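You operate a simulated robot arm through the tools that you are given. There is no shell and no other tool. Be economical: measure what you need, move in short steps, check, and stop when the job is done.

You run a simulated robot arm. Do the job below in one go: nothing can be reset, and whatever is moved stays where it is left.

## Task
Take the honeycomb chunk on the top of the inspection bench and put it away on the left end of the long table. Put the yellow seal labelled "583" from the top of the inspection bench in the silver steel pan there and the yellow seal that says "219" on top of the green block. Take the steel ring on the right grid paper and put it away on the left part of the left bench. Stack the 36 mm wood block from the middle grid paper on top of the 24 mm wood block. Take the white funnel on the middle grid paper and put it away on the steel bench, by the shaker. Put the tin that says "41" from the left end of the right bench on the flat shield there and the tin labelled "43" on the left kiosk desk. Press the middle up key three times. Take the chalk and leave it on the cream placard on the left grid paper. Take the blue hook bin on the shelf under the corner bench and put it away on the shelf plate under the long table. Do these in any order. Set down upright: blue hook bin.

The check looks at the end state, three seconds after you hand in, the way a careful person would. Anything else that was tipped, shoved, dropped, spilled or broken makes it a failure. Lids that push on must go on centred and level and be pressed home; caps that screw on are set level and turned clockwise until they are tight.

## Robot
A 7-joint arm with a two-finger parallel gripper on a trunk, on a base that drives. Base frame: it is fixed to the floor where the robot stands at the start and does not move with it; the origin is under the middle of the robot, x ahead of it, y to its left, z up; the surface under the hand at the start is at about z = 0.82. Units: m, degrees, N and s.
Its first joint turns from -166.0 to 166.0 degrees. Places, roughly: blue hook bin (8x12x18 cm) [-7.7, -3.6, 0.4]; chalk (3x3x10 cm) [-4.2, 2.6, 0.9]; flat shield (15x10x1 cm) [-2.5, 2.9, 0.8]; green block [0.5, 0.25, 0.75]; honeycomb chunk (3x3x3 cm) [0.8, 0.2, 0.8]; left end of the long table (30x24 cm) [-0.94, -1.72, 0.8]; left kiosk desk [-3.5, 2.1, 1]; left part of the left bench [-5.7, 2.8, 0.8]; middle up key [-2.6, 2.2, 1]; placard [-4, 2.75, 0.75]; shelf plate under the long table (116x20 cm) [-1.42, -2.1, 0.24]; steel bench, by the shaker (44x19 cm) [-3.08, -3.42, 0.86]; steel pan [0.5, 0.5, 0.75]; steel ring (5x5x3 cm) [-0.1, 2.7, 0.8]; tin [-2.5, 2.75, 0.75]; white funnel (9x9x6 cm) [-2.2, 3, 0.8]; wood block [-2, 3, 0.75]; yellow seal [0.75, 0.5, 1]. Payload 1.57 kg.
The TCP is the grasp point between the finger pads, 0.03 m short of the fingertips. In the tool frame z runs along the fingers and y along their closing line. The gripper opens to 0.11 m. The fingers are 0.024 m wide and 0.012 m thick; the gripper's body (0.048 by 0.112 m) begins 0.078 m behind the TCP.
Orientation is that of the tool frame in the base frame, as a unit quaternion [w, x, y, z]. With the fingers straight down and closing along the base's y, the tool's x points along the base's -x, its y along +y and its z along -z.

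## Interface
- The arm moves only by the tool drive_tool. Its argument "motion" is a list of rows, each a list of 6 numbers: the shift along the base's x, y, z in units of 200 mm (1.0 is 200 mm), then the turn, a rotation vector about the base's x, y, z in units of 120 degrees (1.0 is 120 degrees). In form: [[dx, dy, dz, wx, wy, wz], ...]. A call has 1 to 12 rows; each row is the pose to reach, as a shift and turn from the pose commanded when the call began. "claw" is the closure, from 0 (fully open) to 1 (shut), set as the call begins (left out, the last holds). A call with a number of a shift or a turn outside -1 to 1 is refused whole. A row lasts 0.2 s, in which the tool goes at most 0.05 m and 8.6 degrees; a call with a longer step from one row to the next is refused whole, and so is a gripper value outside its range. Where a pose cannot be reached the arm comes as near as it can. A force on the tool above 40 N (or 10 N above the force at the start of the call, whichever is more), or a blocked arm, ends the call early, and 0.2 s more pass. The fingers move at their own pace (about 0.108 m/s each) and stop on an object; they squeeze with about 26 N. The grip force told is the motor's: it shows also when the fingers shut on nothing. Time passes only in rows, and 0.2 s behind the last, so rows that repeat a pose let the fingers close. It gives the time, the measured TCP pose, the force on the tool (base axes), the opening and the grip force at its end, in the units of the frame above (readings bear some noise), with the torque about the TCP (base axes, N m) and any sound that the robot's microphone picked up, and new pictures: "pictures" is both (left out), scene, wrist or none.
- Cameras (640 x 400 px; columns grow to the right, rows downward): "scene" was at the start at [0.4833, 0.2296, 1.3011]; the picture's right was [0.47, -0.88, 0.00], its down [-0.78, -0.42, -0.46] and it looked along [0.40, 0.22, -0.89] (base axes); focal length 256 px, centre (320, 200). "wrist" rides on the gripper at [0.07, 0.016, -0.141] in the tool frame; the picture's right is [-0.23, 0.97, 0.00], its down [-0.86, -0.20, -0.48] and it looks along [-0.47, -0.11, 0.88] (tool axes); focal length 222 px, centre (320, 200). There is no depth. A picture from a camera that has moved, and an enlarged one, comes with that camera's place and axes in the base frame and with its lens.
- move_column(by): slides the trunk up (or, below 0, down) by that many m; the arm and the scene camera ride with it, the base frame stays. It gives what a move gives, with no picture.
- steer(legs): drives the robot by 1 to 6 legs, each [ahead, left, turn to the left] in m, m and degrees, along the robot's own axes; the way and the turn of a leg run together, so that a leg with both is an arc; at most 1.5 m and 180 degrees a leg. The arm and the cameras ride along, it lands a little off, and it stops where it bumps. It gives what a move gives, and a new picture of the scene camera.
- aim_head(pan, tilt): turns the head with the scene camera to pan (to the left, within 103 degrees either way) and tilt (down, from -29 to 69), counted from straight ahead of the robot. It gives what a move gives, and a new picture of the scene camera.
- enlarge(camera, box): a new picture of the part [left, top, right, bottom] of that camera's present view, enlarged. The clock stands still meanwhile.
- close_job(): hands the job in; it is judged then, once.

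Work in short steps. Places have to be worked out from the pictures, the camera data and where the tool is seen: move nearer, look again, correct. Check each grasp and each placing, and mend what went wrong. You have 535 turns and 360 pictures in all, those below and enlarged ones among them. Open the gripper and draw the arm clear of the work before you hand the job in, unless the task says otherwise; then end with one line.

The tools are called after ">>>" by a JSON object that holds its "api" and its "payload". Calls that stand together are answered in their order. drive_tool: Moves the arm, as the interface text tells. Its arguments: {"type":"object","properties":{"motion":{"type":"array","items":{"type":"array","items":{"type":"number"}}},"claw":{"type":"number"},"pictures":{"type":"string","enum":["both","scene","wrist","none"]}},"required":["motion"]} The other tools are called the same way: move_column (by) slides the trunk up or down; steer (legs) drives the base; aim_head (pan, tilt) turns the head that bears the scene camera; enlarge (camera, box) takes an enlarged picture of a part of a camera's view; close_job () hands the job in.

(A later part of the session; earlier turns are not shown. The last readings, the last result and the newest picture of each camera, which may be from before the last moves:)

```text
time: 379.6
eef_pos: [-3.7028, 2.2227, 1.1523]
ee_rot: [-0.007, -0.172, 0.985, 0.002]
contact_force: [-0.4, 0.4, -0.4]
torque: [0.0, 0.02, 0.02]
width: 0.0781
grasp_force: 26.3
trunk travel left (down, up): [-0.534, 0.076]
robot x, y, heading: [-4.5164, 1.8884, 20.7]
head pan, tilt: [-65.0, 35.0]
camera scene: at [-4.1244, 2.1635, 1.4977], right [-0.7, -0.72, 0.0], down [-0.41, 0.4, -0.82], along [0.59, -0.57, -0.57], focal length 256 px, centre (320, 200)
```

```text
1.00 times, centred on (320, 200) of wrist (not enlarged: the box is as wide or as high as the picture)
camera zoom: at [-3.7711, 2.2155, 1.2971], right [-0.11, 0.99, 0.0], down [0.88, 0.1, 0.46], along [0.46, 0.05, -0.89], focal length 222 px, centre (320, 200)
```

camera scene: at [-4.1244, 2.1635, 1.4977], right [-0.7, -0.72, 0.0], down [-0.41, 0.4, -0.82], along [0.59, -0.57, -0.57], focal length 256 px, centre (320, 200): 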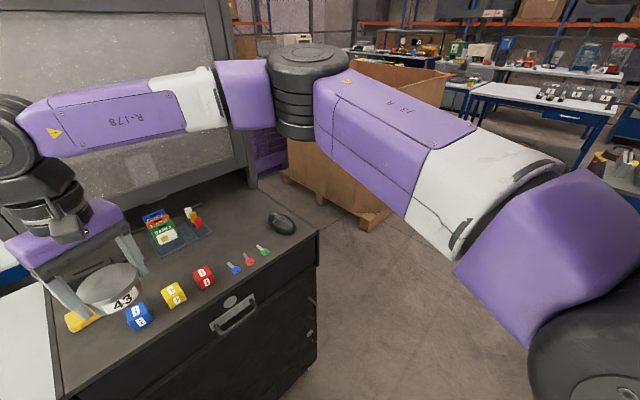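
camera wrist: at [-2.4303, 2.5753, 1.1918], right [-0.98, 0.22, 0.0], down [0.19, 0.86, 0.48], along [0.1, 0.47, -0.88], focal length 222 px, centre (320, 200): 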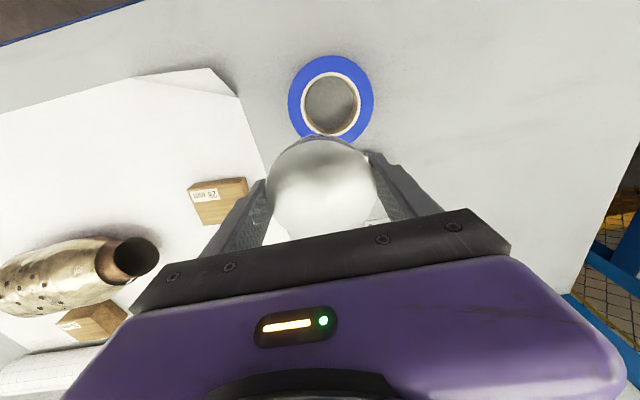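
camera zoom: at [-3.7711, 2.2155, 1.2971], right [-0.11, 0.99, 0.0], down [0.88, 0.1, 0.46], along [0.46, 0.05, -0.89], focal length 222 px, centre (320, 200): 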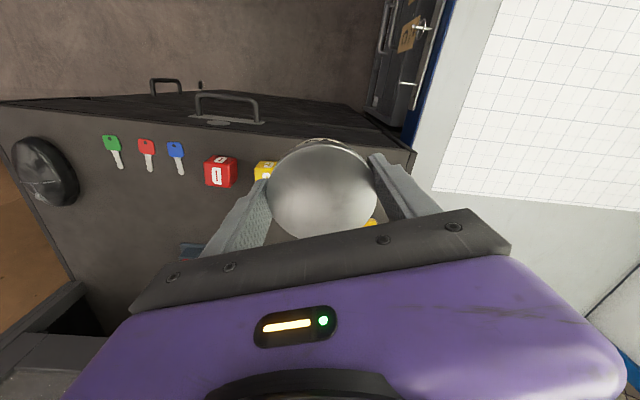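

There is a clear area on the desk between the card tray, keys and mouse near (-3.545, 1.93). I turn 17° right so it's straight ahead.

>>> {"api": "steer", "payload": {"legs": [[0, 0, -18]]}}

>>> {"api": "enlarge", "payload": {"camera": "wrist", "box": [0, 0, 640, 400]}}

```text
time: 381.0
eef_pos: [-3.638, 1.951, 1.1544]
ee_rot: [-0.008, -0.012, 1.0, 0.003]
contact_force: [-1.2, 0.7, -1.0]
torque: [-0.03, -0.01, -0.01]
width: 0.0782
grasp_force: 26.1
trunk travel left (down, up): [-0.534, 0.076]
robot x, y, heading: [-4.5147, 1.8889, 2.6]
head pan, tilt: [-65.0, 35.0]
camera scene: at [-4.0571, 2.0262, 1.4977], right [-0.89, -0.46, 0.0], down [-0.26, 0.51, -0.82], along [0.38, -0.73, -0.57], focal length 256 px, centre (320, 200)
```

scene: 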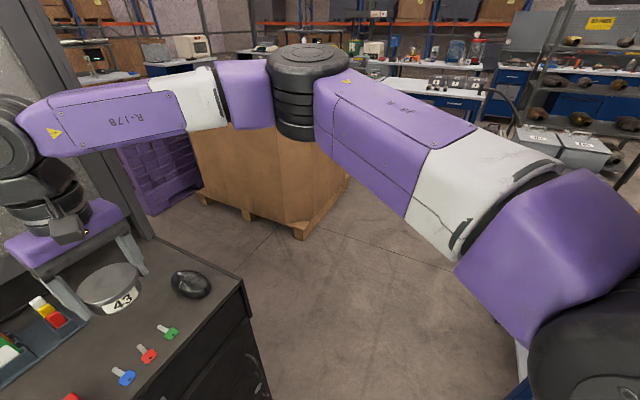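

```text
1.00 times, centred on (320, 200) of wrist (not enlarged: the box is as wide or as high as the picture)
camera zoom: at [-3.7055, 1.9646, 1.2971], right [0.2, 0.98, 0.0], down [0.87, -0.18, 0.46], along [0.46, -0.09, -0.89], focal length 222 px, centre (320, 200)
```

zoom: 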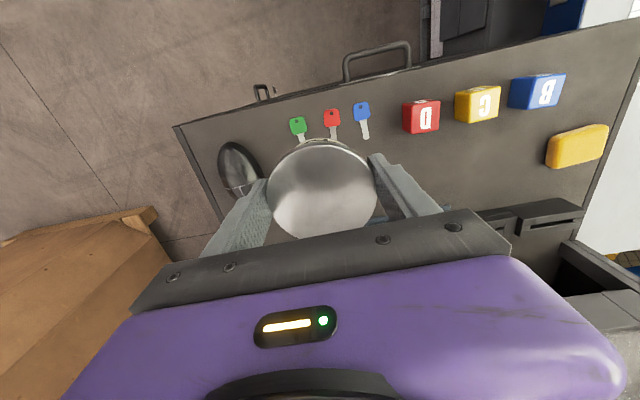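

Target (-3.545, 1.935) is clear of the mouse, keys and tray. Extend and lower to z≈1.05.

>>> {"api": "drive_tool", "payload": {"motion": [[0.2, -0.03, 0, 0, 0, 0], [0.4, -0.06, 0, 0, 0, 0], [0.465, -0.08, -0.1, 0, 0, 0], [0.465, -0.08, -0.3, 0, 0, 0], [0.465, -0.08, -0.5, 0, 0, 0], [0.465, -0.08, -0.5, 0, 0, 0]]}}

```text
time: 382.4
eef_pos: [-3.548, 1.9363, 1.0501]
ee_rot: [-0.007, -0.012, 1.0, 0.002]
contact_force: [0.3, -0.6, -1.1]
torque: [-0.01, -0.01, 0.03]
width: 0.0782
grasp_force: 26.0
trunk travel left (down, up): [-0.534, 0.076]
robot x, y, heading: [-4.5162, 1.887, 2.4]
head pan, tilt: [-65.0, 35.0]
camera scene: at [-4.0571, 2.0262, 1.4977], right [-0.89, -0.46, 0.0], down [-0.26, 0.51, -0.82], along [0.38, -0.73, -0.57], focal length 256 px, centre (320, 200)
camera wrist: at [-3.6155, 1.9508, 1.194], right [0.2, 0.98, 0.0], down [0.87, -0.18, 0.46], along [0.46, -0.09, -0.89], focal length 222 px, centre (320, 200)
```

scene: 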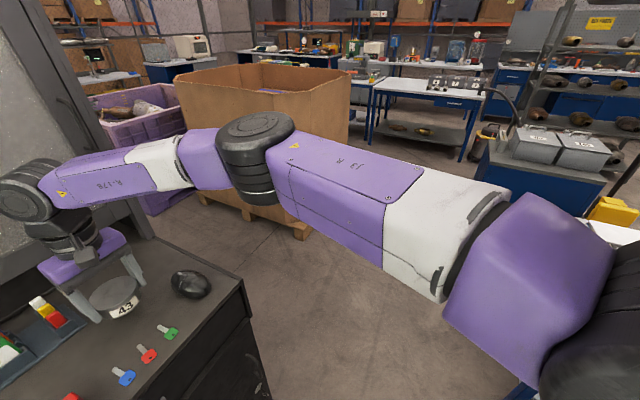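
wrist: 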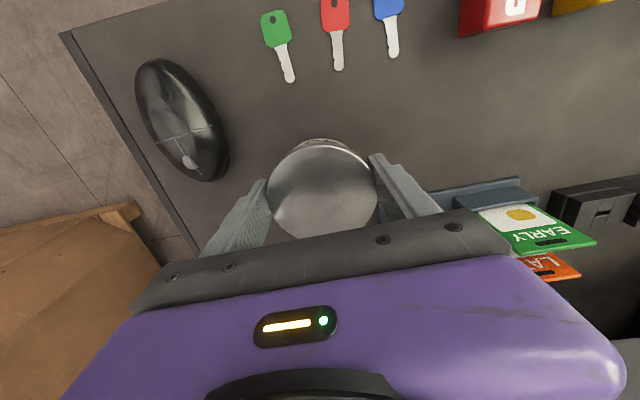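

Lower carefully.

>>> {"api": "drive_tool", "payload": {"motion": [[0, 0, -0.06, 0, 0, 0], [0, 0, -0.12, 0, 0, 0], [0, 0, -0.12, 0, 0, 0]], "pictures": "none"}}

>>> {"api": "drive_tool", "payload": {"motion": [[0, 0, -0.02, 0, 0, 0], [0, 0, -0.035, 0, 0, 0], [0, 0, -0.035, 0, 0, 0]], "pictures": "none"}}

```text
time: 383.2
eef_pos: [-3.5467, 1.9359, 1.0288]
ee_rot: [-0.007, -0.012, 1.0, 0.002]
contact_force: [-1.2, 0.0, -0.2]
torque: [-0.02, -0.02, 0.01]
width: 0.0781
grasp_force: 25.9
trunk travel left (down, up): [-0.534, 0.076]
robot x, y, heading: [-4.5137, 1.8877, 2.2]
head pan, tilt: [-65.0, 35.0]
```

```text
time: 384.0
eef_pos: [-3.5454, 1.9335, 1.0222]
ee_rot: [-0.007, -0.011, 1.0, 0.003]
contact_force: [-0.5, 0.7, -1.3]
torque: [0.01, 0.02, 0.03]
width: 0.0782
grasp_force: 26.5
trunk travel left (down, up): [-0.534, 0.076]
robot x, y, heading: [-4.5154, 1.8883, 2.5]
head pan, tilt: [-65.0, 35.0]
```

>>> {"api": "drive_tool", "payload": {"motion": [[0, 0, -0.02, 0, 0, 0], [0, 0, -0.035, 0, 0, 0], [0, 0, -0.035, 0, 0, 0]], "pictures": "none"}}

>>> {"api": "drive_tool", "payload": {"motion": [[0, 0, -0.015, 0, 0, 0], [0, 0, -0.025, 0, 0, 0], [0, 0, -0.025, 0, 0, 0]], "pictures": "none"}}

```text
time: 384.8
eef_pos: [-3.5464, 1.9334, 1.0164]
ee_rot: [-0.008, -0.011, 1.0, 0.003]
contact_force: [0.0, -0.3, -0.2]
torque: [0.0, 0.0, 0.01]
width: 0.078
grasp_force: 26.3
trunk travel left (down, up): [-0.534, 0.076]
robot x, y, heading: [-4.515, 1.8883, 2.4]
head pan, tilt: [-65.0, 35.0]
```

```text
time: 385.6
eef_pos: [-3.5454, 1.9348, 1.012]
ee_rot: [-0.008, -0.012, 1.0, 0.002]
contact_force: [-1.0, -0.1, 2.6]
torque: [0.01, -0.09, 0.02]
width: 0.078
grasp_force: 25.6
trunk travel left (down, up): [-0.534, 0.076]
robot x, y, heading: [-4.5179, 1.8854, 2.6]
head pan, tilt: [-65.0, 35.0]
```

Light contact at 1.012. Release and rise.

>>> {"api": "drive_tool", "payload": {"motion": [[0, 0, -0.004, 0, 0, 0], [0, 0, -0.004, 0, 0, 0]], "pictures": "none"}}

>>> {"api": "drive_tool", "payload": {"motion": [[0, 0, 0, 0, 0, 0], [0, 0, 0, 0, 0, 0], [0, 0, 0.1, 0, 0, 0], [0, 0, 0.3, 0, 0, 0], [-0.05, 0, 0.5, 0, 0, 0], [-0.2, 0, 0.65, 0, 0, 0], [-0.4, 0, 0.75, 0, 0, 0]], "claw": 0.1}}

```text
time: 386.2
eef_pos: [-3.5458, 1.9353, 1.0114]
ee_rot: [-0.007, -0.012, 1.0, 0.002]
contact_force: [-3.5, 1.6, 11.9]
torque: [-0.13, -0.26, 0.01]
width: 0.078
grasp_force: 25.7
trunk travel left (down, up): [-0.534, 0.076]
robot x, y, heading: [-4.5166, 1.888, 2.4]
head pan, tilt: [-65.0, 35.0]
```

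```text
time: 387.8
eef_pos: [-3.6264, 1.9332, 1.1605]
ee_rot: [-0.008, -0.013, 1.0, 0.003]
contact_force: [0.1, 0.0, 0.1]
torque: [-0.03, 0.01, 0.0]
width: 0.0988
grasp_force: 0.0
trunk travel left (down, up): [-0.534, 0.076]
robot x, y, heading: [-4.5137, 1.8856, 2.3]
head pan, tilt: [-65.0, 35.0]
camera scene: at [-4.0568, 2.0266, 1.4976], right [-0.89, -0.46, 0.0], down [-0.26, 0.51, -0.82], along [0.38, -0.73, -0.57], focal length 256 px, centre (320, 200)
camera wrist: at [-3.6935, 1.9479, 1.3043], right [0.2, 0.98, 0.0], down [0.87, -0.18, 0.46], along [0.46, -0.09, -0.89], focal length 222 px, centre (320, 200)
```

scene: 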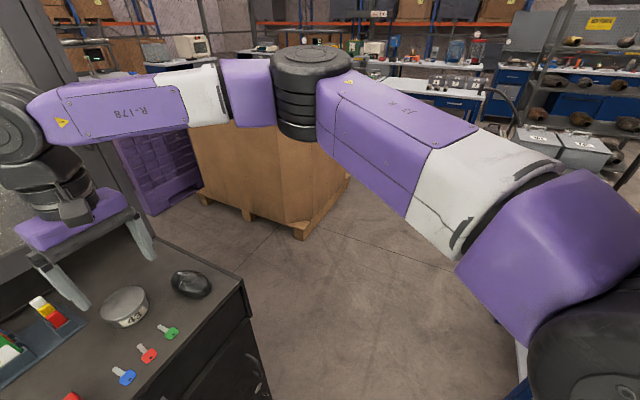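
wrist: 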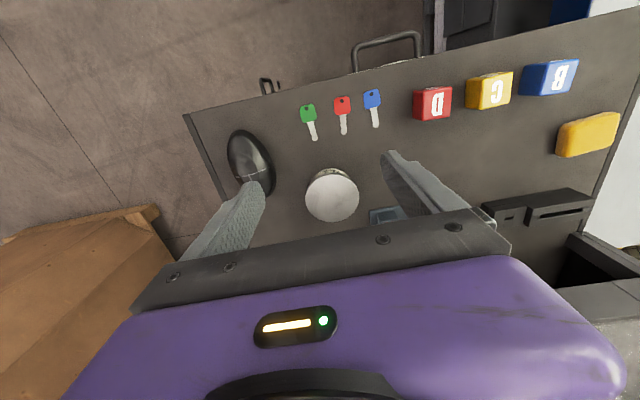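

Tin 43 stands on the left kiosk desk. I retract the arm, turn back to face the bench, then retrace to the lane.

>>> {"api": "drive_tool", "payload": {"motion": [[-0.2, 0, 0.05, 0, 0, 0], [-0.4, 0, 0.1, 0, 0, 0], [-0.6, 0, 0.15, 0, 0, 0], [-0.8, 0, 0.15, 0, 0, 0], [-1.0, 0, 0.15, 0, 0, 0]], "claw": 0, "pictures": "none"}}

>>> {"api": "steer", "payload": {"legs": [[0, 0, 88], [-0.25, -0.2, 0], [-0.33, -0.2, 0], [0, 0, 89]]}}

```text
time: 389.0
eef_pos: [-3.8255, 1.9368, 1.1922]
ee_rot: [-0.007, -0.012, 1.0, 0.002]
contact_force: [0.3, 0.8, 0.1]
torque: [0.01, 0.01, 0.03]
width: 0.1099
grasp_force: 0.0
trunk travel left (down, up): [-0.534, 0.076]
robot x, y, heading: [-4.5155, 1.887, 2.3]
head pan, tilt: [-65.0, 35.0]
```

```text
time: 400.6
eef_pos: [-4.8064, 1.3124, 1.1932]
ee_rot: [0.002, 0.999, -0.036, 0.007]
contact_force: [0.2, 0.1, -0.5]
torque: [0.0, 0.0, 0.02]
width: 0.1098
grasp_force: 0.1
trunk travel left (down, up): [-0.534, 0.076]
robot x, y, heading: [-4.1114, 1.2989, 176.9]
head pan, tilt: [-65.0, 35.0]
camera scene: at [-4.5836, 1.2023, 1.4977], right [0.93, 0.37, 0.0], down [0.21, -0.53, -0.82], along [-0.31, 0.76, -0.57], focal length 256 px, centre (320, 200)
```

scene: 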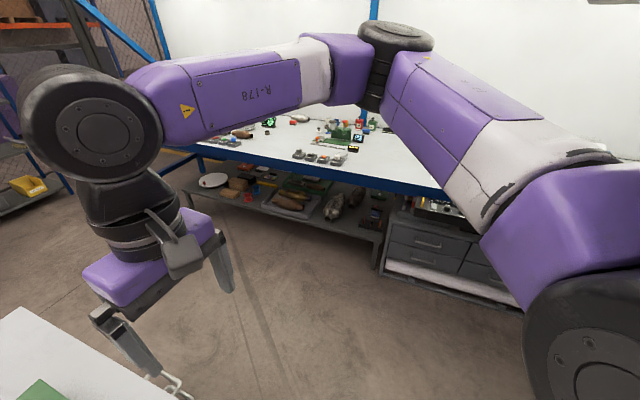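

Reverse east along the lane.

>>> {"api": "steer", "payload": {"legs": [[0, 0, 3], [-1.4, 0, 0], [-0.38, 0, 0]]}}

```text
time: 410.2
eef_pos: [-2.9772, 1.2808, 1.193]
ee_rot: [0.002, 1.0, 0.002, 0.008]
contact_force: [-0.4, -0.9, 0.5]
torque: [-0.01, 0.01, -0.03]
width: 0.1098
grasp_force: 0.1
trunk travel left (down, up): [-0.534, 0.076]
robot x, y, heading: [-2.2881, 1.3162, -178.7]
head pan, tilt: [-65.0, 35.0]
camera scene: at [-2.7465, 1.1873, 1.4977], right [0.9, 0.44, 0.0], down [0.25, -0.51, -0.82], along [-0.36, 0.73, -0.57], focal length 256 px, centre (320, 200)
```

scene: 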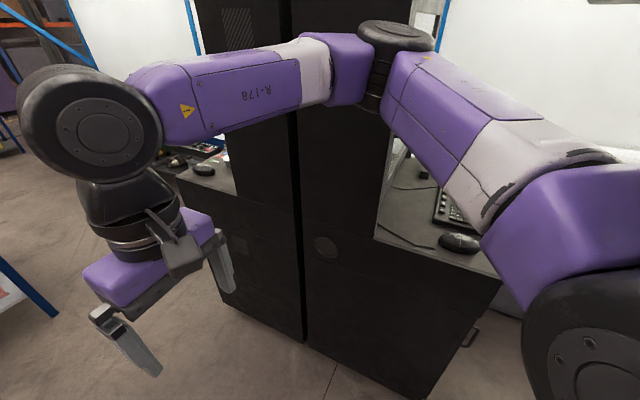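

>>> {"api": "steer", "payload": {"legs": [[-0.06, 0, -1], [0, -0.16, 0], [-0.43, 0, 0], [0, -0.2, 0], [0, 0, -88]]}}

```text
time: 419.3
eef_pos: [-1.8547, 2.3719, 1.1928]
ee_rot: [0.006, 0.716, -0.699, 0.004]
contact_force: [0.9, -0.1, 0.2]
torque: [-0.04, -0.03, -0.01]
width: 0.1099
grasp_force: 0.1
trunk travel left (down, up): [-0.534, 0.076]
robot x, y, heading: [-1.8038, 1.6839, 92.3]
head pan, tilt: [-65.0, 35.0]
camera scene: at [-1.9428, 2.1398, 1.4977], right [0.46, -0.89, 0.0], down [-0.51, -0.27, -0.82], along [0.73, 0.38, -0.57], focal length 256 px, centre (320, 200)
```

scene: 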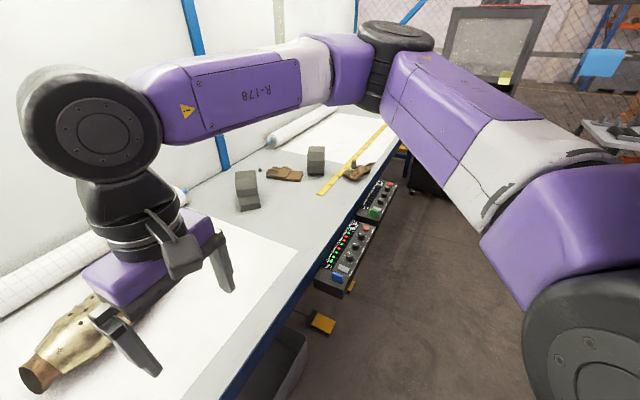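

Now toward the funnel: line up at x≈-2.12 and advance.

>>> {"api": "steer", "payload": {"legs": [[0, 0.3, -2], [0.35, 0, 0]]}}

>>> {"api": "aim_head", "payload": {"pan": 0, "tilt": 45}}

```text
time: 423.2
eef_pos: [-2.1254, 2.7193, 1.1943]
ee_rot: [-0.006, -0.702, 0.712, -0.004]
contact_force: [-0.1, 0.5, 0.4]
torque: [-0.01, 0.02, 0.04]
width: 0.1099
grasp_force: 0.1
trunk travel left (down, up): [-0.534, 0.076]
robot x, y, heading: [-2.1014, 2.0267, 90.3]
head pan, tilt: [-65.0, 35.0]
camera scene: at [-2.2214, 2.49, 1.4978], right [0.43, -0.9, 0.0], down [-0.52, -0.24, -0.82], along [0.74, 0.35, -0.57], focal length 256 px, centre (320, 200)
```

scene: 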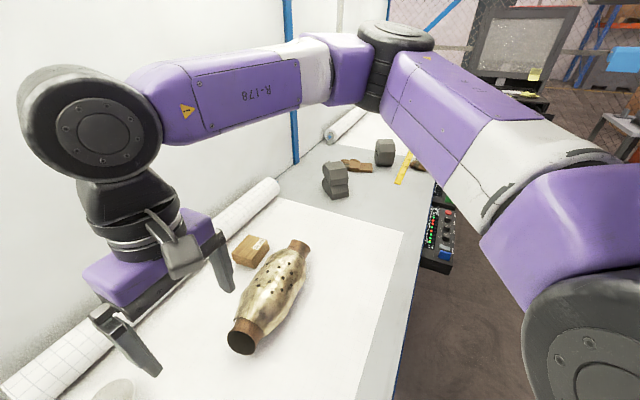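

```text
time: 424.6
eef_pos: [-2.1255, 2.719, 1.1935]
ee_rot: [-0.006, -0.702, 0.712, -0.003]
contact_force: [0.1, 0.7, 0.2]
torque: [0.0, -0.04, 0.01]
width: 0.1102
grasp_force: 0.0
trunk travel left (down, up): [-0.534, 0.076]
robot x, y, heading: [-2.1026, 2.0255, 90.4]
head pan, tilt: [0.0, 45.0]
camera scene: at [-2.3014, 2.5338, 1.4829], right [1.0, 0.0, 0.0], down [0.0, -0.71, -0.71], along [0.0, 0.71, -0.71], focal length 256 px, centre (320, 200)
```

scene: 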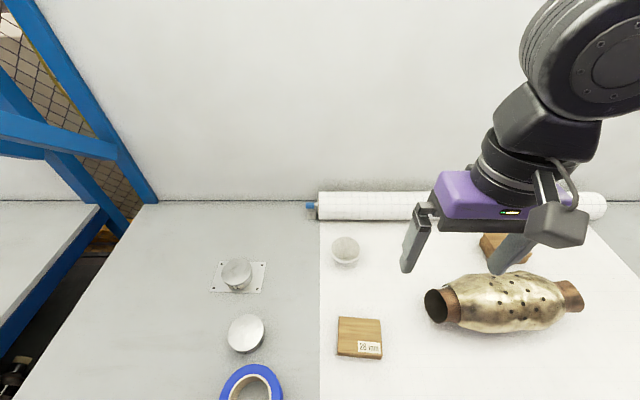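

>>> {"api": "enlarge", "payload": {"camera": "scene", "box": [310, 220, 390, 280]}}

>>> {"api": "drive_tool", "payload": {"motion": [[-0.1, 0.2, -0.05, 0, 0, 0], [-0.2, 0.4, -0.1, 0, 0, 0], [-0.3, 0.6, -0.2, 0, 0, 0], [-0.4, 0.8, -0.3, 0, 0, 0], [-0.45, 1.0, -0.4, 0, 0, 0]], "pictures": "wrist"}}

```text
6.67 times, centred on (350, 250) of scene
camera zoom: at [-2.3014, 2.5338, 1.4829], right [1.0, 0.0, 0.0], down [0.0, -0.71, -0.71], along [0.0, 0.71, -0.71], focal length 1710 px, centre (120, -133)
```

zoom: 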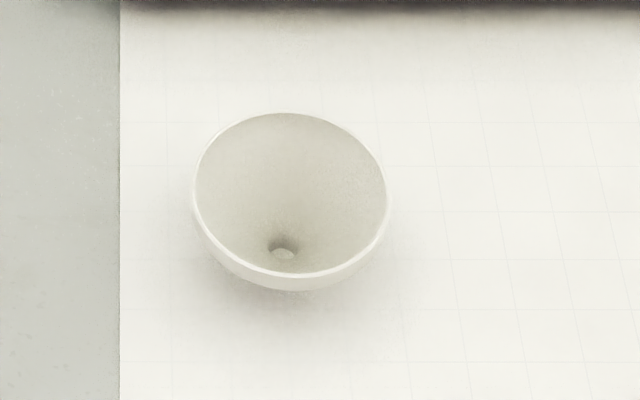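

```text
time: 425.8
eef_pos: [-2.2141, 2.9191, 1.1119]
ee_rot: [-0.007, -0.701, 0.713, -0.003]
contact_force: [1.0, -1.4, 0.1]
torque: [0.03, 0.0, 0.0]
width: 0.1102
grasp_force: 0.0
trunk travel left (down, up): [-0.534, 0.076]
robot x, y, heading: [-2.1013, 2.0228, 90.1]
head pan, tilt: [0.0, 45.0]
camera wrist: at [-2.2295, 2.8522, 1.2552], right [-0.97, 0.24, 0.0], down [0.21, 0.86, 0.47], along [0.11, 0.45, -0.89], focal length 222 px, centre (320, 200)
```

wrist: 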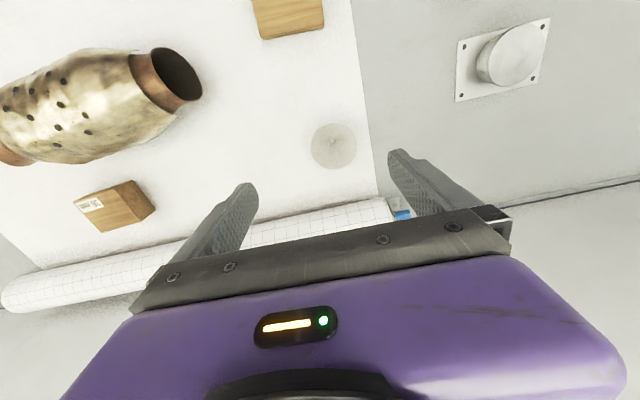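

Funnel rim centre ≈ (-2.229, 2.955). Move above and descend partway.

>>> {"api": "drive_tool", "payload": {"motion": [[-0.04, 0.1, -0.1, 0, 0, 0], [-0.075, 0.18, -0.25, 0, 0, 0], [-0.075, 0.18, -0.45, 0, 0, 0], [-0.075, 0.18, -0.65, 0, 0, 0], [-0.075, 0.18, -0.8, 0, 0, 0], [-0.075, 0.18, -0.8, 0, 0, 0]], "pictures": "wrist"}}

```text
time: 427.2
eef_pos: [-2.2296, 2.9541, 0.9542]
ee_rot: [-0.007, -0.702, 0.712, -0.002]
contact_force: [-0.5, -0.9, -0.1]
torque: [0.01, 0.03, -0.02]
width: 0.11
grasp_force: 0.0
trunk travel left (down, up): [-0.534, 0.076]
robot x, y, heading: [-2.0992, 2.0254, 90.4]
head pan, tilt: [0.0, 45.0]
camera wrist: at [-2.2454, 2.8872, 1.0971], right [-0.97, 0.24, 0.0], down [0.21, 0.86, 0.46], along [0.11, 0.45, -0.89], focal length 222 px, centre (320, 200)
```

wrist: 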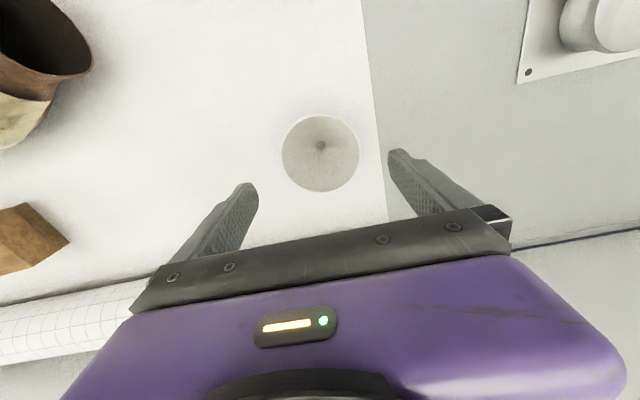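

>>> {"api": "drive_tool", "payload": {"motion": [[0, -0.005, -0.2, 0, 0, 0], [0, -0.005, -0.4, 0, 0, 0], [0, -0.005, -0.46, 0, 0, 0], [0, -0.005, -0.46, 0, 0, 0]], "pictures": "none"}}

>>> {"api": "drive_tool", "payload": {"motion": [[0, 0, 0, 0, 0, 0], [0, 0, 0, 0, 0, 0], [0, 0, 0, 0, 0, 0]], "claw": 1, "pictures": "wrist"}}

```text
time: 428.2
eef_pos: [-2.2286, 2.9542, 0.8607]
ee_rot: [-0.007, -0.702, 0.712, -0.004]
contact_force: [0.1, 0.0, -0.5]
torque: [0.04, 0.02, -0.01]
width: 0.11
grasp_force: 0.0
trunk travel left (down, up): [-0.534, 0.076]
robot x, y, heading: [-2.104, 2.0242, 90.2]
head pan, tilt: [0.0, 45.0]
```

```text
time: 429.0
eef_pos: [-2.2286, 2.9536, 0.8606]
ee_rot: [-0.007, -0.702, 0.712, -0.003]
contact_force: [-0.3, 0.2, 0.3]
torque: [-0.02, 0.03, 0.0]
width: 0.0827
grasp_force: 25.9
trunk travel left (down, up): [-0.534, 0.076]
robot x, y, heading: [-2.1023, 2.0283, 90.4]
head pan, tilt: [0.0, 45.0]
camera wrist: at [-2.2439, 2.8868, 1.0033], right [-0.97, 0.24, 0.0], down [0.21, 0.86, 0.46], along [0.11, 0.45, -0.89], focal length 222 px, centre (320, 200)
```

wrist: 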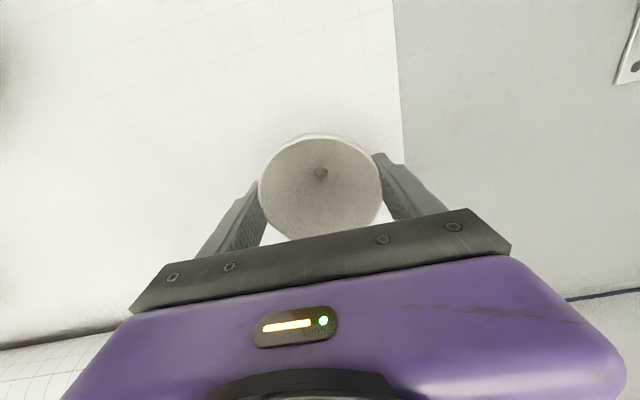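

Gripped (83 mm). Lift and pull in.

>>> {"api": "drive_tool", "payload": {"motion": [[0, 0, 0.24, 0, 0, 0], [0, 0, 0.48, 0, 0, 0], [0, 0, 0.72, 0, 0, 0], [0, -0.05, 0.95, 0, 0, 0], [0.1, -0.25, 1.0, 0, 0, 0], [0.2, -0.45, 1.0, 0, 0, 0], [0.3, -0.65, 1.0, 0, 0, 0], [0.4, -0.85, 1.0, 0, 0, 0], [0.45, -1.0, 1.0, 0, 0, 0]], "pictures": "wrist"}}

>>> {"api": "drive_tool", "payload": {"motion": [[0, -0.1, 0.1, 0, 0, 0], [0, -0.2, 0.2, 0, 0, 0], [0, -0.25, 0.4, 0, 0, 0]], "pictures": "none"}}

```text
time: 431.0
eef_pos: [-2.1366, 2.7528, 1.0594]
ee_rot: [-0.007, -0.702, 0.712, -0.004]
contact_force: [-0.1, 0.2, 0.1]
torque: [-0.02, -0.03, -0.02]
width: 0.0827
grasp_force: 25.9
trunk travel left (down, up): [-0.534, 0.076]
robot x, y, heading: [-2.0961, 2.0244, 90.3]
head pan, tilt: [0.0, 45.0]
camera wrist: at [-2.1522, 2.6857, 1.2024], right [-0.97, 0.24, 0.0], down [0.21, 0.86, 0.46], along [0.11, 0.45, -0.89], focal length 222 px, centre (320, 200)
```

wrist: 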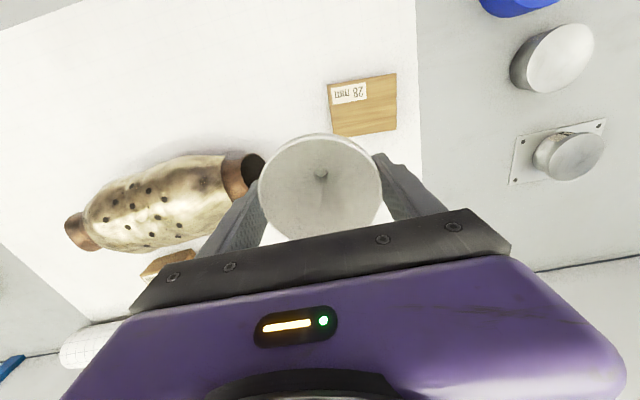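

```text
time: 431.8
eef_pos: [-2.1405, 2.7047, 1.1378]
ee_rot: [-0.008, -0.703, 0.711, -0.004]
contact_force: [-0.1, 1.6, -0.2]
torque: [-0.01, 0.03, -0.03]
width: 0.0827
grasp_force: 26.2
trunk travel left (down, up): [-0.534, 0.076]
robot x, y, heading: [-2.0989, 2.0278, 90.4]
head pan, tilt: [0.0, 45.0]
```

Now drive around again: back, right, turn west, and into the lane.

>>> {"api": "steer", "payload": {"legs": [[-0.36, 0, 0], [0, -0.3, 0], [0, 0, 89], [0, 0.2, 0], [0.38, 0, 0], [0, 0.18, 0]]}}

```text
time: 444.0
eef_pos: [-2.8435, 1.23, 1.1384]
ee_rot: [0.002, 0.999, 0.038, 0.008]
contact_force: [-1.4, 3.9, 1.2]
torque: [-0.35, -0.04, -0.02]
width: 0.0803
grasp_force: 25.7
trunk travel left (down, up): [-0.534, 0.076]
robot x, y, heading: [-2.172, 1.3311, -174.6]
head pan, tilt: [0.0, 45.0]
camera scene: at [-2.6578, 1.0823, 1.483], right [-0.1, 1.0, 0.0], down [0.7, 0.07, -0.71], along [-0.7, -0.07, -0.71], focal length 256 px, centre (320, 200)
```

scene: 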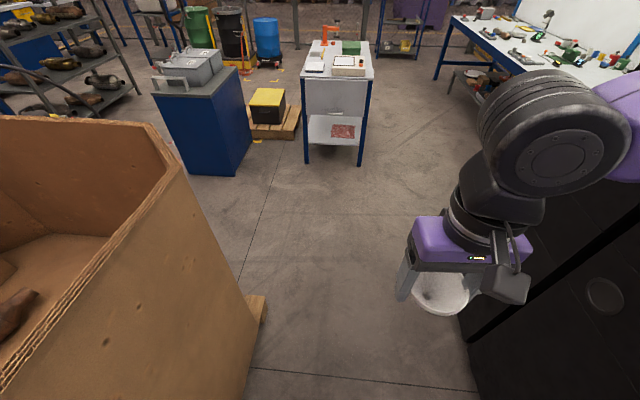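

A small force and width change on the funnel; I check the wrist view.

>>> {"api": "drive_tool", "payload": {"motion": [[0, 0, 0, 0, 0, 0]], "pictures": "wrist"}}

```text
time: 444.4
eef_pos: [-2.842, 1.2297, 1.1371]
ee_rot: [0.002, 0.999, 0.036, 0.008]
contact_force: [0.8, -0.5, -0.7]
torque: [-0.04, -0.03, 0.01]
width: 0.0803
grasp_force: 26.0
trunk travel left (down, up): [-0.534, 0.076]
robot x, y, heading: [-2.1696, 1.3291, -174.3]
head pan, tilt: [0.0, 45.0]
camera wrist: at [-2.7722, 1.2194, 1.2814], right [-0.15, -0.99, 0.0], down [-0.87, 0.14, 0.46], along [-0.46, 0.07, -0.89], focal length 222 px, centre (320, 200)
```

wrist: 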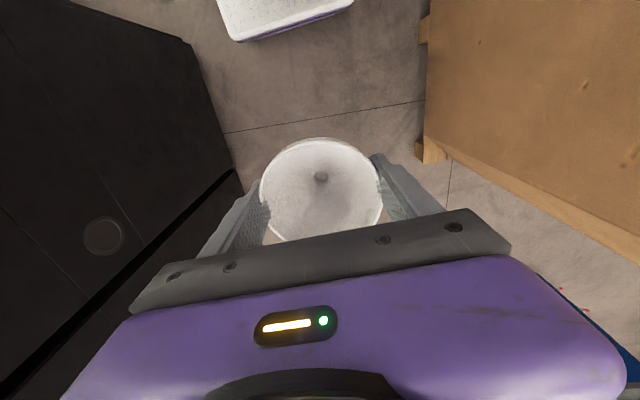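

Still firmly held. Straighten and drive forward to x≈-3.8, then turn left to face south.

>>> {"api": "steer", "payload": {"legs": [[0, 0.05, -5.5], [1.4, 0, 0], [0.25, 0, 0]]}}

>>> {"api": "steer", "payload": {"legs": [[0, 0, 90]]}}

```text
time: 453.3
eef_pos: [-4.4961, 1.2402, 1.1387]
ee_rot: [0.003, 1.0, -0.007, 0.008]
contact_force: [1.1, 0.4, -0.1]
torque: [0.0, -0.03, -0.01]
width: 0.08
grasp_force: 26.1
trunk travel left (down, up): [-0.534, 0.076]
robot x, y, heading: [-3.8172, 1.2784, -179.5]
head pan, tilt: [0.0, 45.0]
camera scene: at [-4.326, 1.0776, 1.483], right [-0.01, 1.0, 0.0], down [0.71, 0.0, -0.71], along [-0.71, 0.0, -0.71], focal length 256 px, centre (320, 200)
```

scene: 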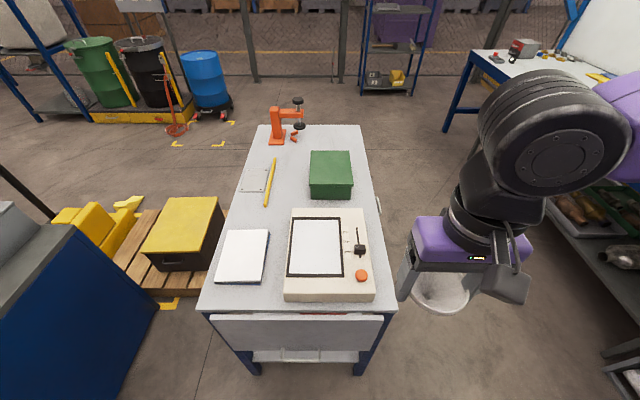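

```text
time: 457.5
eef_pos: [-3.7926, 0.602, 1.1384]
ee_rot: [-0.003, 0.719, 0.695, 0.007]
contact_force: [0.3, -1.0, 0.1]
torque: [-0.01, 0.01, -0.04]
width: 0.0794
grasp_force: 26.3
trunk travel left (down, up): [-0.534, 0.076]
robot x, y, heading: [-3.8186, 1.281, -90.9]
head pan, tilt: [0.0, 45.0]
camera scene: at [-3.6258, 0.7698, 1.4829], right [-1.0, 0.01, 0.0], down [0.01, 0.71, -0.71], along [-0.01, -0.71, -0.71], focal length 256 px, centre (320, 200)
```

scene: 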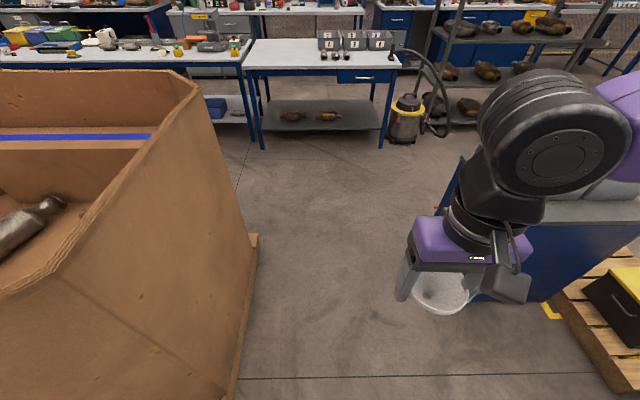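

Facing south. I drive forward 1.4 m between the box and the cart.

>>> {"api": "steer", "payload": {"legs": [[1.45, 0, 0]]}}

>>> {"api": "aim_head", "payload": {"pan": 10, "tilt": 25}}

```text
time: 464.8
eef_pos: [-3.8418, -0.8676, 1.1383]
ee_rot: [-0.004, 0.727, 0.687, 0.008]
contact_force: [0.1, 0.2, -0.2]
torque: [0.0, 0.02, 0.02]
width: 0.0789
grasp_force: 25.6
trunk travel left (down, up): [-0.534, 0.076]
robot x, y, heading: [-3.8547, -0.1841, -91.7]
head pan, tilt: [0.0, 45.0]
camera scene: at [-3.6725, -0.7035, 1.4829], right [-1.0, 0.04, 0.0], down [0.02, 0.71, -0.71], along [-0.02, -0.71, -0.71], focal length 256 px, centre (320, 200)
```

scene: 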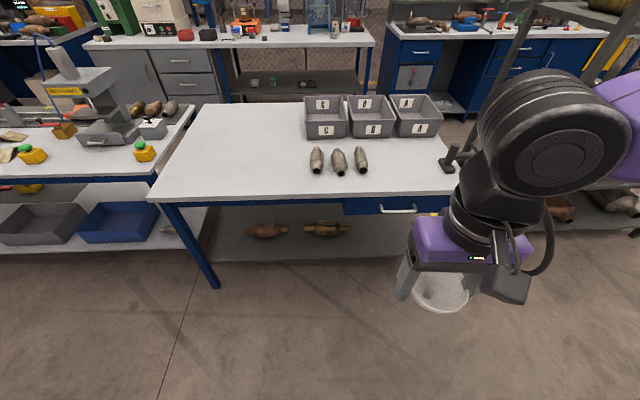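

```text
time: 465.6
eef_pos: [-3.8423, -0.8671, 1.1376]
ee_rot: [-0.004, 0.726, 0.687, 0.007]
contact_force: [-0.2, 0.0, 0.1]
torque: [0.02, -0.04, -0.01]
width: 0.0788
grasp_force: 26.0
trunk travel left (down, up): [-0.534, 0.076]
robot x, y, heading: [-3.8518, -0.1907, -92.1]
head pan, tilt: [10.0, 25.0]
camera scene: at [-3.6568, -0.7135, 1.5134], right [-0.99, -0.14, 0.0], down [-0.06, 0.42, -0.91], along [0.13, -0.9, -0.42], focal length 256 px, centre (320, 200)
```

scene: 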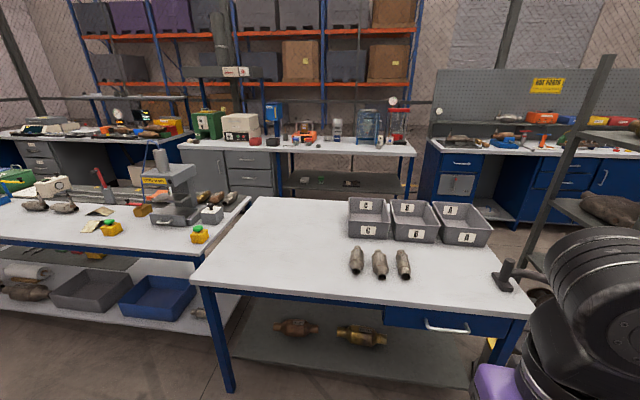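

I look west and east to plan the route to the south aisle.

>>> {"api": "aim_head", "payload": {"pan": -45, "tilt": 22}}

>>> {"api": "aim_head", "payload": {"pan": 65, "tilt": 25}}

```text
time: 466.9
eef_pos: [-3.8428, -0.8667, 1.1383]
ee_rot: [-0.003, 0.727, 0.687, 0.007]
contact_force: [0.8, -0.4, -0.3]
torque: [-0.02, -0.01, -0.02]
width: 0.0787
grasp_force: 25.8
trunk travel left (down, up): [-0.534, 0.076]
robot x, y, heading: [-3.8577, -0.1894, -91.8]
head pan, tilt: [-45.0, 22.0]
camera scene: at [-3.7374, -0.6856, 1.5183], right [-0.68, 0.73, 0.0], down [0.27, 0.26, -0.93], along [-0.68, -0.63, -0.37], focal length 256 px, centre (320, 200)
```

scene: 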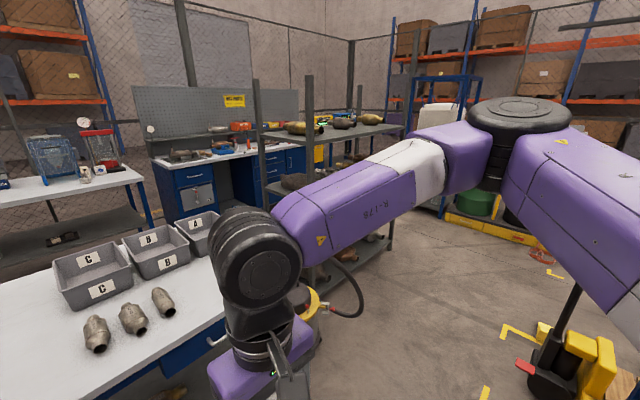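

```text
time: 468.8
eef_pos: [-3.8437, -0.8669, 1.139]
ee_rot: [-0.003, 0.727, 0.687, 0.008]
contact_force: [-0.2, -0.2, -0.5]
torque: [-0.01, 0.02, 0.02]
width: 0.0789
grasp_force: 25.8
trunk travel left (down, up): [-0.534, 0.076]
robot x, y, heading: [-3.8573, -0.1888, -91.9]
head pan, tilt: [65.0, 25.0]
camera scene: at [-3.5875, -0.6642, 1.5135], right [-0.45, -0.89, 0.0], down [-0.38, 0.19, -0.91], along [0.81, -0.41, -0.42], focal length 256 px, centre (320, 200)
```

scene: 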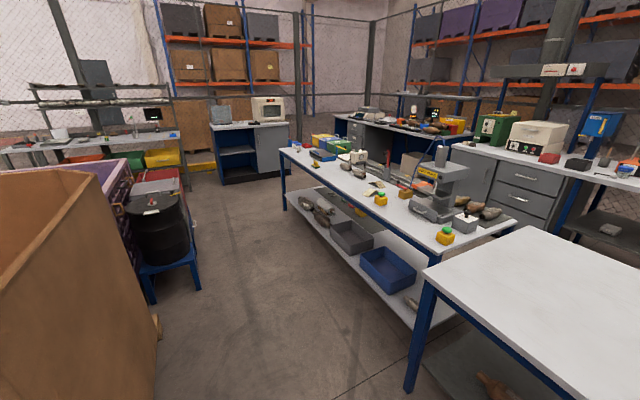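

The aisle east (between the drum/crate and the long table) is clear, and leads around the long table's left end. I turn to heading 0 and take it: first go south to y≈-1.0.

>>> {"api": "steer", "payload": {"legs": [[0, 0, 46]]}}

```text
time: 471.2
eef_pos: [-3.3624, -0.6548, 1.1385]
ee_rot: [-0.006, 0.405, 0.914, 0.005]
contact_force: [0.1, 0.2, -1.3]
torque: [0.0, -0.03, 0.01]
width: 0.079
grasp_force: 25.6
trunk travel left (down, up): [-0.534, 0.076]
robot x, y, heading: [-3.8548, -0.1871, -46.6]
head pan, tilt: [65.0, 25.0]
camera scene: at [-3.3282, -0.3315, 1.5135], right [0.32, -0.95, 0.0], down [-0.4, -0.13, -0.91], along [0.86, 0.29, -0.42], focal length 256 px, centre (320, 200)
```

scene: 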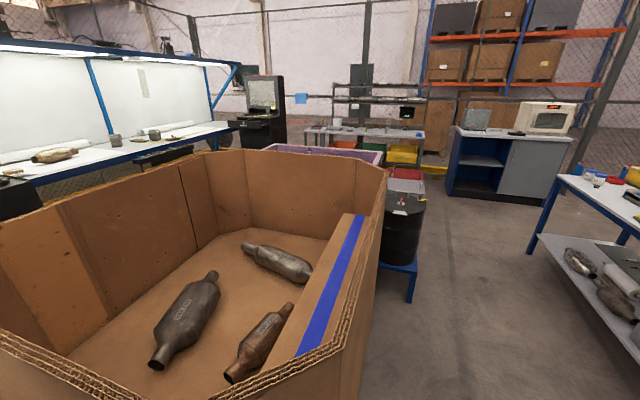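

I slide due south 0.8 m before turning further.

>>> {"api": "steer", "payload": {"legs": [[0.55, -0.52, 0]]}}

>>> {"api": "steer", "payload": {"legs": [[0, 0, 46]]}}

```text
time: 475.4
eef_pos: [-3.3692, -1.4239, 1.1381]
ee_rot: [-0.006, 0.408, 0.913, 0.006]
contact_force: [-0.1, -0.5, 0.8]
torque: [-0.01, 0.02, 0.01]
width: 0.0786
grasp_force: 25.7
trunk travel left (down, up): [-0.534, 0.076]
robot x, y, heading: [-3.8585, -0.9512, -47.0]
head pan, tilt: [65.0, 25.0]
camera scene: at [-3.3325, -1.0998, 1.5135], right [0.31, -0.95, 0.0], down [-0.4, -0.13, -0.91], along [0.86, 0.28, -0.42], focal length 256 px, centre (320, 200)
```

scene: 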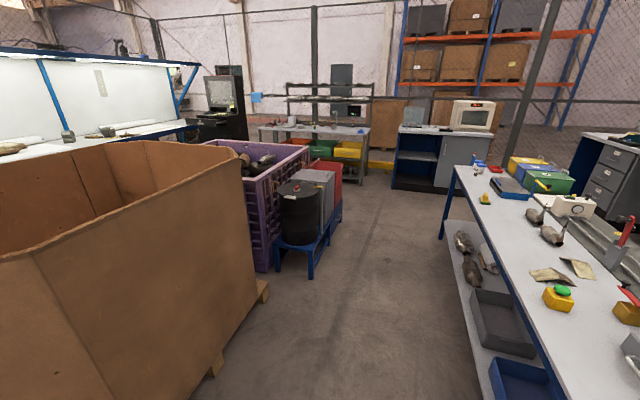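

```text
time: 477.9
eef_pos: [-3.1803, -0.9171, 1.138]
ee_rot: [-0.007, 0.01, 1.0, 0.003]
contact_force: [-0.4, 0.1, -0.4]
torque: [0.03, 0.01, 0.01]
width: 0.0786
grasp_force: 26.1
trunk travel left (down, up): [-0.534, 0.076]
robot x, y, heading: [-3.8597, -0.9529, -0.1]
head pan, tilt: [65.0, 25.0]
camera scene: at [-3.3916, -0.6691, 1.5135], right [0.91, -0.42, 0.0], down [-0.18, -0.38, -0.91], along [0.38, 0.82, -0.42], focal length 256 px, centre (320, 200)
```

scene: 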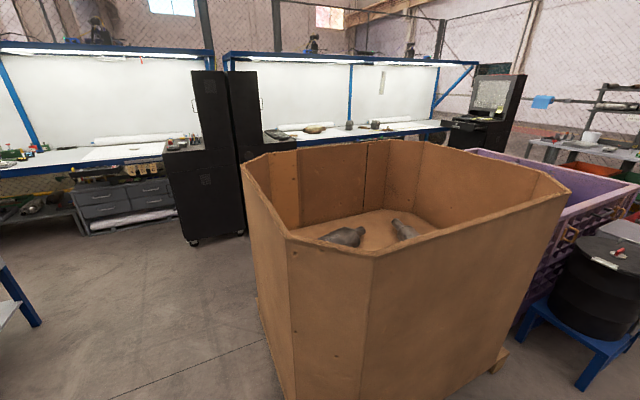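

Aligned. Drive east along the aisle at y≈-1.02.

>>> {"api": "steer", "payload": {"legs": [[0, -0.07, 0], [1.5, 0, 0], [1.4, 0, 0]]}}

>>> {"api": "aim_head", "payload": {"pan": -40, "tilt": 30}}

```text
time: 492.7
eef_pos: [-0.2422, -1.15, 1.1391]
ee_rot: [-0.008, 0.039, 0.999, 0.003]
contact_force: [0.1, 0.1, 0.1]
torque: [0.0, 0.03, -0.01]
width: 0.0784
grasp_force: 26.2
trunk travel left (down, up): [-0.534, 0.076]
robot x, y, heading: [-0.9222, -1.1483, -3.1]
head pan, tilt: [65.0, 25.0]
camera scene: at [-0.4393, -0.8914, 1.5135], right [0.88, -0.47, 0.0], down [-0.2, -0.37, -0.91], along [0.43, 0.8, -0.42], focal length 256 px, centre (320, 200)
```

scene: 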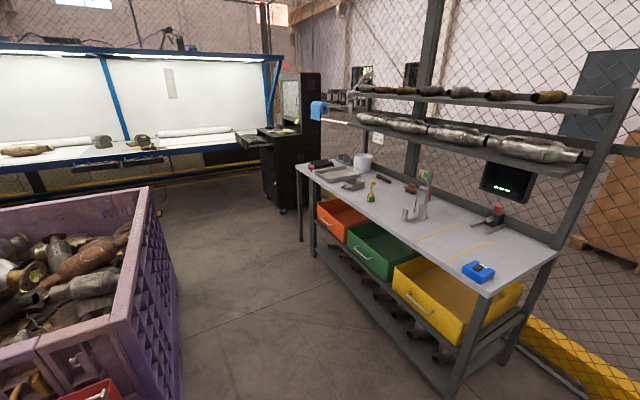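

```text
time: 494.5
eef_pos: [-0.242, -1.1493, 1.1386]
ee_rot: [-0.007, 0.04, 0.999, 0.003]
contact_force: [-1.0, 0.2, -0.1]
torque: [-0.01, -0.01, 0.01]
width: 0.0786
grasp_force: 26.3
trunk travel left (down, up): [-0.534, 0.076]
robot x, y, heading: [-0.9243, -1.1472, -3.2]
head pan, tilt: [-40.0, 30.0]
camera scene: at [-0.417, -1.0345, 1.5055], right [-0.69, -0.73, 0.0], down [-0.36, 0.34, -0.87], along [0.63, -0.59, -0.5], focal length 256 px, centre (320, 200)
```

scene: 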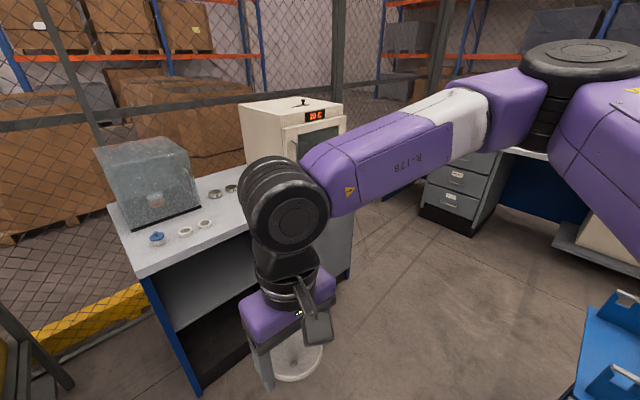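

Forward to x≈-0.4, then turn right to face south.

>>> {"api": "steer", "payload": {"legs": [[0.5, 0.13, 3], [0, 0, -90]]}}

>>> {"api": "aim_head", "payload": {"pan": 0, "tilt": 30}}

```text
time: 501.3
eef_pos: [-0.3676, -1.7136, 1.1386]
ee_rot: [-0.004, 0.709, 0.706, 0.007]
contact_force: [-0.9, -0.8, -0.3]
torque: [-0.01, -0.03, -0.03]
width: 0.0789
grasp_force: 26.1
trunk travel left (down, up): [-0.534, 0.076]
robot x, y, heading: [-0.4153, -1.0362, -88.8]
head pan, tilt: [-40.0, 30.0]
camera scene: at [-0.2638, -1.5311, 1.5055], right [-0.78, 0.63, 0.0], down [0.31, 0.39, -0.87], along [-0.54, -0.67, -0.5], focal length 256 px, centre (320, 200)
```

scene: 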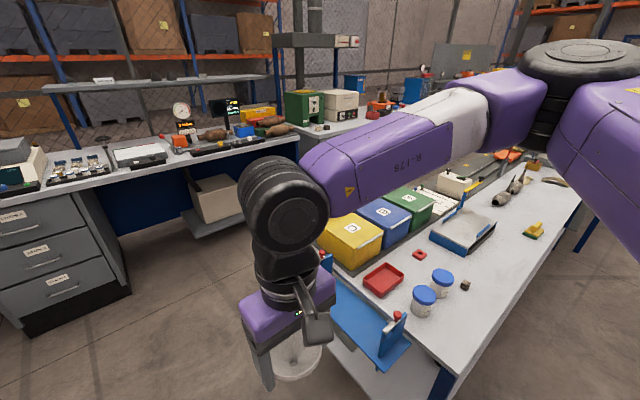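

```text
time: 502.4
eef_pos: [-0.3662, -1.7149, 1.1397]
ee_rot: [-0.004, 0.708, 0.706, 0.007]
contact_force: [0.4, -0.3, -0.6]
torque: [-0.01, 0.0, -0.02]
width: 0.0787
grasp_force: 25.6
trunk travel left (down, up): [-0.534, 0.076]
robot x, y, heading: [-0.4151, -1.036, -89.2]
head pan, tilt: [0.0, 30.0]
camera scene: at [-0.2054, -1.5513, 1.5055], right [-1.0, -0.02, 0.0], down [-0.01, 0.5, -0.87], along [0.01, -0.87, -0.5], focal length 256 px, centre (320, 200)
```

scene: 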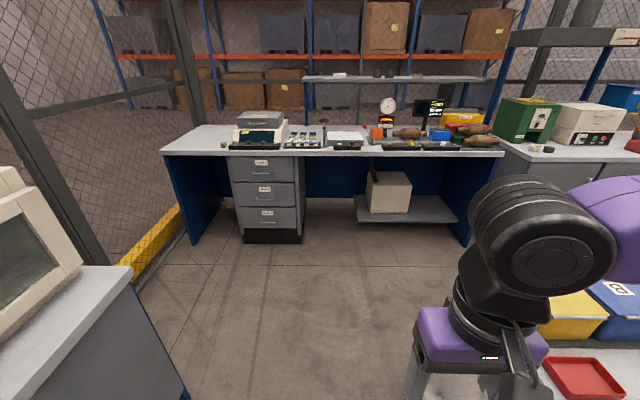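

Strafe left to clear the table end, then drive south into the aisle.

>>> {"api": "steer", "payload": {"legs": [[0, 0.25, -1], [1.5, 0, 0]]}}

>>> {"api": "aim_head", "payload": {"pan": -60, "tilt": 25}}

```text
time: 511.3
eef_pos: [-0.0854, -3.2148, 1.1388]
ee_rot: [-0.003, 0.705, 0.709, 0.007]
contact_force: [0.1, -0.4, 0.1]
torque: [-0.06, -0.01, -0.03]
width: 0.0786
grasp_force: 25.7
trunk travel left (down, up): [-0.534, 0.076]
robot x, y, heading: [-0.1383, -2.5356, -88.8]
head pan, tilt: [0.0, 30.0]
camera scene: at [0.0751, -3.0516, 1.5056], right [-1.0, -0.03, 0.0], down [-0.01, 0.5, -0.87], along [0.02, -0.87, -0.5], focal length 256 px, centre (320, 200)
```

scene: 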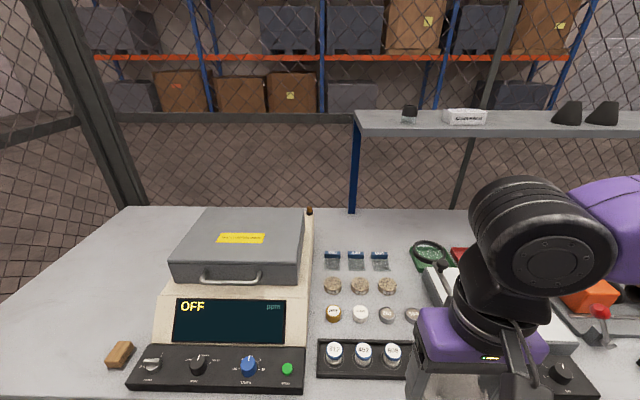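

```text
time: 512.6
eef_pos: [-0.0855, -3.2146, 1.1386]
ee_rot: [-0.004, 0.706, 0.708, 0.007]
contact_force: [-0.1, -1.3, -0.5]
torque: [0.0, 0.0, 0.01]
width: 0.079
grasp_force: 26.1
trunk travel left (down, up): [-0.534, 0.076]
robot x, y, heading: [-0.1369, -2.5414, -88.5]
head pan, tilt: [-60.0, 25.0]
camera scene: at [-0.0057, -3.0094, 1.5135], right [-0.52, 0.85, 0.0], down [0.36, 0.22, -0.91], along [-0.77, -0.47, -0.42], focal length 256 px, centre (320, 200)
```

scene: 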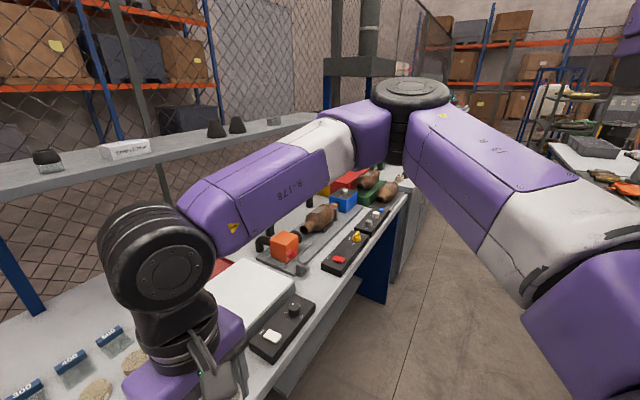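

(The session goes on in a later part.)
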